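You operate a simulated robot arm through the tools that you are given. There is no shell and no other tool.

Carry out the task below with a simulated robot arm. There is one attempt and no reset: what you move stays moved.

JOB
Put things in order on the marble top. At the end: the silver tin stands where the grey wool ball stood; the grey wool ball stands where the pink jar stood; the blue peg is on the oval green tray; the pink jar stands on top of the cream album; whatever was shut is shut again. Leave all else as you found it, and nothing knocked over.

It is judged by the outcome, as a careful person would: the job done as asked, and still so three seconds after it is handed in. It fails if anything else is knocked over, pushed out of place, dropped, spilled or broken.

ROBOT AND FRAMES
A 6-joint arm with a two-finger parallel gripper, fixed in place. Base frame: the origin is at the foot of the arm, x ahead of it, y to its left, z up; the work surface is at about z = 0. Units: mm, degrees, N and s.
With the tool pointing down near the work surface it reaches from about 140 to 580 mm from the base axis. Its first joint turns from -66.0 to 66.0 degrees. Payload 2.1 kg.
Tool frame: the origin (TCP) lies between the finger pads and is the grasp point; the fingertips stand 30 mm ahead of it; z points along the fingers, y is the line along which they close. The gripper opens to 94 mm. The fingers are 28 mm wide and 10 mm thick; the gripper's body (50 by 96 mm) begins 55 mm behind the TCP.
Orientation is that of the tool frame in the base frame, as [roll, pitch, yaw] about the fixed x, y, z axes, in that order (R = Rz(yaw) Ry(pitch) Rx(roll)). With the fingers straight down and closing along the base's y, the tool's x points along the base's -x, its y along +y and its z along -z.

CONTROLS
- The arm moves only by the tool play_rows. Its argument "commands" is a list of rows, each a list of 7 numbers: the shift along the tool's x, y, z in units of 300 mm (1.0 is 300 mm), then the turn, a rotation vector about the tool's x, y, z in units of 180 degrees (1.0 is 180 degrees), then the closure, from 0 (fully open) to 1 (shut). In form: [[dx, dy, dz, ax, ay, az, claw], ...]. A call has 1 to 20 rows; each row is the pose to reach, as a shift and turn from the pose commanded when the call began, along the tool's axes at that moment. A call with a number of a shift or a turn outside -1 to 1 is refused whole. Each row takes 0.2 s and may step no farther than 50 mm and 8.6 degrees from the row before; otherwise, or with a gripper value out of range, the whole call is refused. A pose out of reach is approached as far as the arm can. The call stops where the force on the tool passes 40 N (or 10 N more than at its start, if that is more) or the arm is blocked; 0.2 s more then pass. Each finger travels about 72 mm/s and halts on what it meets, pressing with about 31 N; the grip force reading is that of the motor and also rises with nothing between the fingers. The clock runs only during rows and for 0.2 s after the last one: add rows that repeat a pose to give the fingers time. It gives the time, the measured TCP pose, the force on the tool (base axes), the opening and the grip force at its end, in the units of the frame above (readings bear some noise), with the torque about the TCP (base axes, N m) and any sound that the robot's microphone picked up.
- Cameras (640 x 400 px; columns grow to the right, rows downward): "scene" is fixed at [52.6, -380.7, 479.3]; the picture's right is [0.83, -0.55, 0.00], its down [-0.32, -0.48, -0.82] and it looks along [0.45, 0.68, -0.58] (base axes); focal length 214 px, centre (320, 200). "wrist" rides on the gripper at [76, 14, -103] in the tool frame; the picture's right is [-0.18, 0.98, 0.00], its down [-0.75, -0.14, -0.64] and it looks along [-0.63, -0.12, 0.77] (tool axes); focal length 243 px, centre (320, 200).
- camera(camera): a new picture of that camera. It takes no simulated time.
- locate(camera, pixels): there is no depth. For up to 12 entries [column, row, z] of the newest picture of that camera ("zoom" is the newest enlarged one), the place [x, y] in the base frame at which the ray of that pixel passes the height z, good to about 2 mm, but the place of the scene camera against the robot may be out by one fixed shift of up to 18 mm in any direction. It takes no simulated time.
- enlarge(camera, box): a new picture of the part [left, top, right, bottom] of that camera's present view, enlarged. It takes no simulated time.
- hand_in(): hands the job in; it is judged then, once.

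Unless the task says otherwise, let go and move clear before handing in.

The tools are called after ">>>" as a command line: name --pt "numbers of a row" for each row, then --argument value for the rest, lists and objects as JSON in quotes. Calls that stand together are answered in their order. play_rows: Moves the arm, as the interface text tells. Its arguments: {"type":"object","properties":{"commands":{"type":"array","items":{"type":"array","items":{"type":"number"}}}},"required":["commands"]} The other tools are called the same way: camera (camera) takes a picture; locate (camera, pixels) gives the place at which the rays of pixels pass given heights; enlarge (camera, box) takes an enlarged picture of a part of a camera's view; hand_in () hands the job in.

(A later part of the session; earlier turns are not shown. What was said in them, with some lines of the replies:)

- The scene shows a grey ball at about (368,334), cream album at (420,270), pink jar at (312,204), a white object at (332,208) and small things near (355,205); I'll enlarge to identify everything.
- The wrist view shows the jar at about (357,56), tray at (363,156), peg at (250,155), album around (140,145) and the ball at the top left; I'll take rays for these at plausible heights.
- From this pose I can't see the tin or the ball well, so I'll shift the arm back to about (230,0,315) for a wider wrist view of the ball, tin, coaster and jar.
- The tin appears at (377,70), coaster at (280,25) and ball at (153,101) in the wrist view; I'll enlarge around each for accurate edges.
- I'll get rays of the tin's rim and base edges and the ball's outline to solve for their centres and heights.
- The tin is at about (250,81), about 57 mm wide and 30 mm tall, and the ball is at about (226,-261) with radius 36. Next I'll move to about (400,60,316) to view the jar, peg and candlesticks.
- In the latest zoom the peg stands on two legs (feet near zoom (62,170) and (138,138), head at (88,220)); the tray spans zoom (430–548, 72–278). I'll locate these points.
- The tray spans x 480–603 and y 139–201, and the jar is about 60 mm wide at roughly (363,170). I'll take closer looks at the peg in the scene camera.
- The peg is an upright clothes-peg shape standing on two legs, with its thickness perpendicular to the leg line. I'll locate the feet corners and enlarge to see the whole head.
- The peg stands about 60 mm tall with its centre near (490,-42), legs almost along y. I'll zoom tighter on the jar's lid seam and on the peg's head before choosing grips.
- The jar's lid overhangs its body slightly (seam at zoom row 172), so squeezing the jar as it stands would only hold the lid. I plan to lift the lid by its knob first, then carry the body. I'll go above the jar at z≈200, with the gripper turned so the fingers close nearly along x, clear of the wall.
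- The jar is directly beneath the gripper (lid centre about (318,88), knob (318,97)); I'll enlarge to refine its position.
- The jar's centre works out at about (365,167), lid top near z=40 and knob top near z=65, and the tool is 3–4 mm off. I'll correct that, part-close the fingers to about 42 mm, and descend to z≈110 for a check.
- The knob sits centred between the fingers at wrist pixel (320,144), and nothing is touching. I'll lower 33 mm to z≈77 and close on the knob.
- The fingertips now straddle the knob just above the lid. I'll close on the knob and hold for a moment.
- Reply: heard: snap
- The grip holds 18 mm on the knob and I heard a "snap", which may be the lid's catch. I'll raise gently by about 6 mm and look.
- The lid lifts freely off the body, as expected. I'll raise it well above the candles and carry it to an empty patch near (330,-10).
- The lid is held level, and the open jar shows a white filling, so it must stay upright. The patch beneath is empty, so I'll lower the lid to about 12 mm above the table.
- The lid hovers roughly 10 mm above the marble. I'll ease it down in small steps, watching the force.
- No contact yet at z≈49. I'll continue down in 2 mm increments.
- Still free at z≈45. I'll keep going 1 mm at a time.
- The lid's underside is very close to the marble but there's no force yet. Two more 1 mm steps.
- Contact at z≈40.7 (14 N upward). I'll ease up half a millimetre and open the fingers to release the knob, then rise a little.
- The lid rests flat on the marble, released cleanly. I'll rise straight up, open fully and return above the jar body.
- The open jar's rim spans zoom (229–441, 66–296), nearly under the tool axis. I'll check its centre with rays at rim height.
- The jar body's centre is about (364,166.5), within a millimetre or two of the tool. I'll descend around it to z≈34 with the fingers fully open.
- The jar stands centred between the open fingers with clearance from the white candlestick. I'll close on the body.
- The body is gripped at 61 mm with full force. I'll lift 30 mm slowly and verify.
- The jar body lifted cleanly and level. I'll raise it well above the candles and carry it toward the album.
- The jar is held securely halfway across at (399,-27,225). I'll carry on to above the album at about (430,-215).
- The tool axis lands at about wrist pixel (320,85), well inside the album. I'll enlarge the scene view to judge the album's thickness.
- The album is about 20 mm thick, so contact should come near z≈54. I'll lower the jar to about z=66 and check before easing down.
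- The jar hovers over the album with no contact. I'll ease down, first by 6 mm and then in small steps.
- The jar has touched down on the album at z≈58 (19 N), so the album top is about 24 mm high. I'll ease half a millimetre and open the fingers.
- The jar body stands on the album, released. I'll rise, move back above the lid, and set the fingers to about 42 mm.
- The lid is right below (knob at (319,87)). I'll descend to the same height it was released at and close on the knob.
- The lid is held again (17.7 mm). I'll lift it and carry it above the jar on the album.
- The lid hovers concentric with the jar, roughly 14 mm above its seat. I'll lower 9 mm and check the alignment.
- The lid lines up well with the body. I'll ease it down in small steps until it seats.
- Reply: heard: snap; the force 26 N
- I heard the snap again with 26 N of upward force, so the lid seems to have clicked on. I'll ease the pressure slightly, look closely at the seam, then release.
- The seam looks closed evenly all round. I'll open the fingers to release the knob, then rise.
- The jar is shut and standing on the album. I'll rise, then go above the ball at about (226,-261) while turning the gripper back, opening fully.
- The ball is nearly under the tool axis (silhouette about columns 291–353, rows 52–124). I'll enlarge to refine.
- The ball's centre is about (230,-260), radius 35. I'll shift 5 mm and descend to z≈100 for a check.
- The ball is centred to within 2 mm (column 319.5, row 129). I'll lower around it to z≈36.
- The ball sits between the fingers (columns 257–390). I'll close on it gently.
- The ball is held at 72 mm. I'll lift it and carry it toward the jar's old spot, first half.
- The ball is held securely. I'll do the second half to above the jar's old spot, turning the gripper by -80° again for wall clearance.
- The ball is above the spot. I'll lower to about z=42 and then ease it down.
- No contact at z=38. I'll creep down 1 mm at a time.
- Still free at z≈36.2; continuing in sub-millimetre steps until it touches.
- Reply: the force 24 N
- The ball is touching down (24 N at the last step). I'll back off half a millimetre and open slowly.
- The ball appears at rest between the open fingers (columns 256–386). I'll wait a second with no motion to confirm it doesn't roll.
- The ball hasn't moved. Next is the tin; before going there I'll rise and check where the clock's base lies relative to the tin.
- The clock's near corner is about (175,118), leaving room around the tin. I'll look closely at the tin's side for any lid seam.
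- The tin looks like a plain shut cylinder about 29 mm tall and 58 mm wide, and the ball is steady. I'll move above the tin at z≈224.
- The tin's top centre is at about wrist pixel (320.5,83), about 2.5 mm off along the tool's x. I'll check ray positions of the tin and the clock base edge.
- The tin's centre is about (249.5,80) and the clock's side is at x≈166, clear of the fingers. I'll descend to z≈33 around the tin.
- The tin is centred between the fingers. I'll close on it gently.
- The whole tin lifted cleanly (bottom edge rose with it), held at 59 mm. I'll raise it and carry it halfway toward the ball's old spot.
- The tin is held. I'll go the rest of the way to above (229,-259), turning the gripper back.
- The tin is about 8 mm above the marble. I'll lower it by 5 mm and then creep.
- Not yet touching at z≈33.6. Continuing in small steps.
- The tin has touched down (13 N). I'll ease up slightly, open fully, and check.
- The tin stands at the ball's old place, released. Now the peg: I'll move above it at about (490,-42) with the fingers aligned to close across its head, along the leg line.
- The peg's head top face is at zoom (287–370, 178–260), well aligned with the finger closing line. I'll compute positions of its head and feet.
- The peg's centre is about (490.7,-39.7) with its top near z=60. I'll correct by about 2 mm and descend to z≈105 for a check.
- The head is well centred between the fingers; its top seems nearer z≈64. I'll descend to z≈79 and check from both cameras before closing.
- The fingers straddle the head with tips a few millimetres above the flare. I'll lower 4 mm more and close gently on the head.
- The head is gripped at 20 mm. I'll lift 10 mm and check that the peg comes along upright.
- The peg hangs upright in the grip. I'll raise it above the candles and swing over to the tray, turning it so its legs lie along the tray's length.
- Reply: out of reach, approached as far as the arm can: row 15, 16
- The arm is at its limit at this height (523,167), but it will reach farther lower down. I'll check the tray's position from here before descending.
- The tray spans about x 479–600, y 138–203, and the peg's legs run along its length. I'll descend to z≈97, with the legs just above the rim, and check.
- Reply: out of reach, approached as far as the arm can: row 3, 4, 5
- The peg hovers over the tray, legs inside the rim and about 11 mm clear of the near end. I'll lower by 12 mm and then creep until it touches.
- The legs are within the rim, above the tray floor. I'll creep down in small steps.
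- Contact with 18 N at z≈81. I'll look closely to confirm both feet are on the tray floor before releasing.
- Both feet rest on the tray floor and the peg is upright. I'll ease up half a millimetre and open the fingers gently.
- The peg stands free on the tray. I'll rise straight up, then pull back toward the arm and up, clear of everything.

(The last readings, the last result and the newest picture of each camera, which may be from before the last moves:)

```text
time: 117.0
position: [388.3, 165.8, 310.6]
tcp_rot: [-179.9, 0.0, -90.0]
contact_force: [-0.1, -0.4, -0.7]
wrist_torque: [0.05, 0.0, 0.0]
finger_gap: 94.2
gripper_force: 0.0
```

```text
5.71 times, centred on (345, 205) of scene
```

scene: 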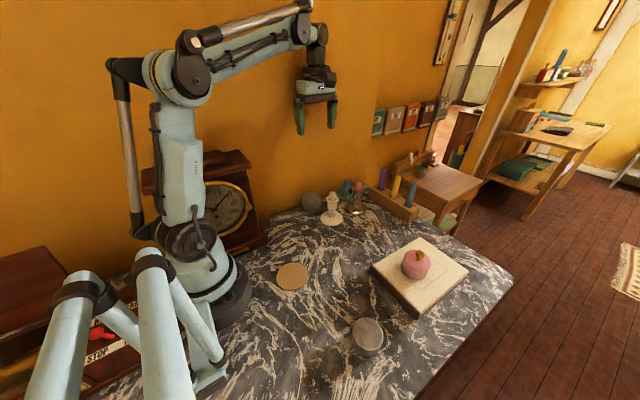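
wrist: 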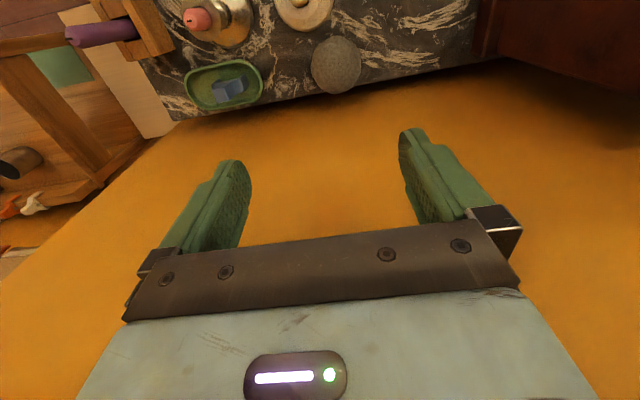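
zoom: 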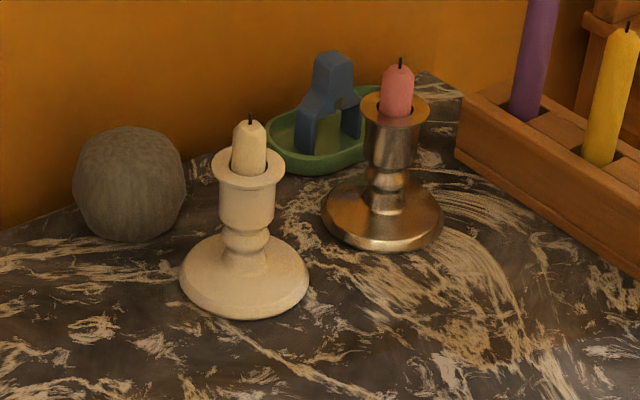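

Everything looks in place. I'll do close-up checks of the shut jar on the album, the tin, and the album's position against the earlier zoom.

>>> enlarge --camera "scene" --box '[360, 230, 480, 330]'

>>> enlarge --camera "scene" --box '[396, 240, 440, 285]'

>>> enlarge --camera "scene" --box '[336, 300, 400, 370]'

```text
4.00 times, centred on (420, 280) of scene
```

zoom: 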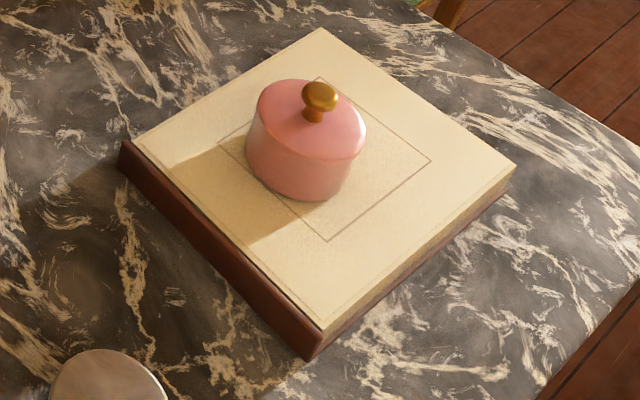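

```text
8.89 times, centred on (418, 262) of scene
```

zoom: 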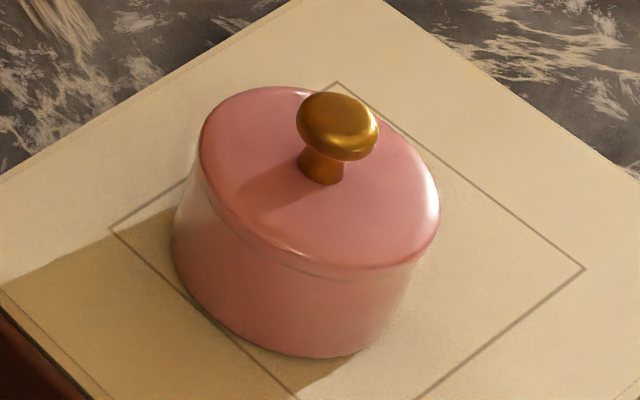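

```text
5.71 times, centred on (368, 335) of scene
```

zoom: 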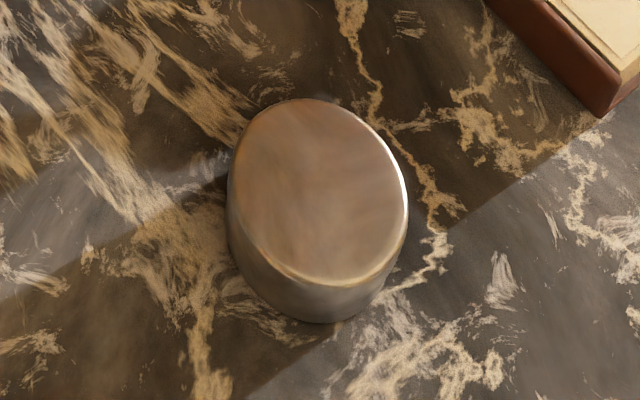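

The jar is shut and the album hasn't moved. I'll compare the tin's place with the ball's original place using rays from the same fixed camera.

>>> camera --camera "scene"

>>> locate --camera "scene" --pixels '[[367.8, 332.9, 36], [367.9, 333.2, 27], [367.9, 333.2, 30], [367.9, 333.2, 33], [367.8, 332.9, 36], [367.9, 333.2, 30], [367.8, 332.9, 36], [367.9, 333.2, 30], [369.4, 356.6, 0], [365, 355.9, 0]]'

```text
taken
```

scene: 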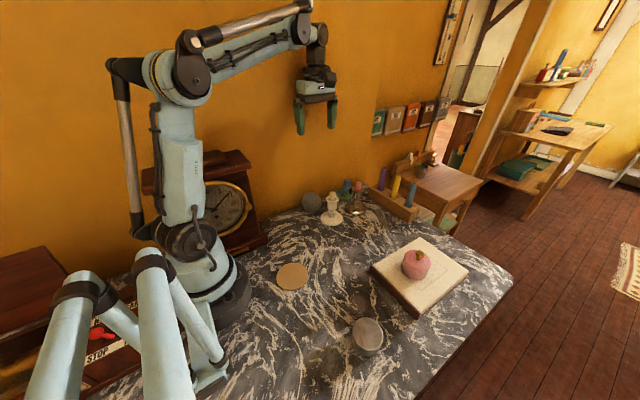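

```text
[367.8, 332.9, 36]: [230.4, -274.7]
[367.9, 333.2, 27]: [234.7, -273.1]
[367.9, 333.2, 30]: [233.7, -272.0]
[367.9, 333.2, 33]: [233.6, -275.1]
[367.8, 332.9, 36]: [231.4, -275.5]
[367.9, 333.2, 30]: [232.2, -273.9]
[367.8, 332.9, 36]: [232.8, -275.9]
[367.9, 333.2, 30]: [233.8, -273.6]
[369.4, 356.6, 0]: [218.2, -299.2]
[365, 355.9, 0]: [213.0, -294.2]
```

The tin lies within about 3 mm of the ball's original place by the same camera. The ball stands at the jar's old spot, the shut jar is on the album, the peg is upright on the tray, and the arm is clear, so I'm handing in.

>>> hand_in

```text
The job is handed in.
```

The job is handed in, and in the last pictures everything asked for was in place with nothing knocked over. The judge's result has not come back to me.

- **Silver tin:** it stands where the wool ball stood, within about 3 mm by the fixed camera.
- **Grey wool ball:** it stands where the pink jar stood. It stayed put after I let go.
- **Blue peg:** it stands upright on the oval green tray, both feet on the tray floor.
- **Pink jar:** it stands on top of the cream album, lid on. The lid came off when lifted by its knob, so I set it aside while I moved the jar, then put it back. I heard it snap, and the seam looks closed all round.
- **Everything else:** the album has not moved from where it was. The candlesticks, candle rack, coaster and clock look undisturbed, and the arm is raised clear of the table.
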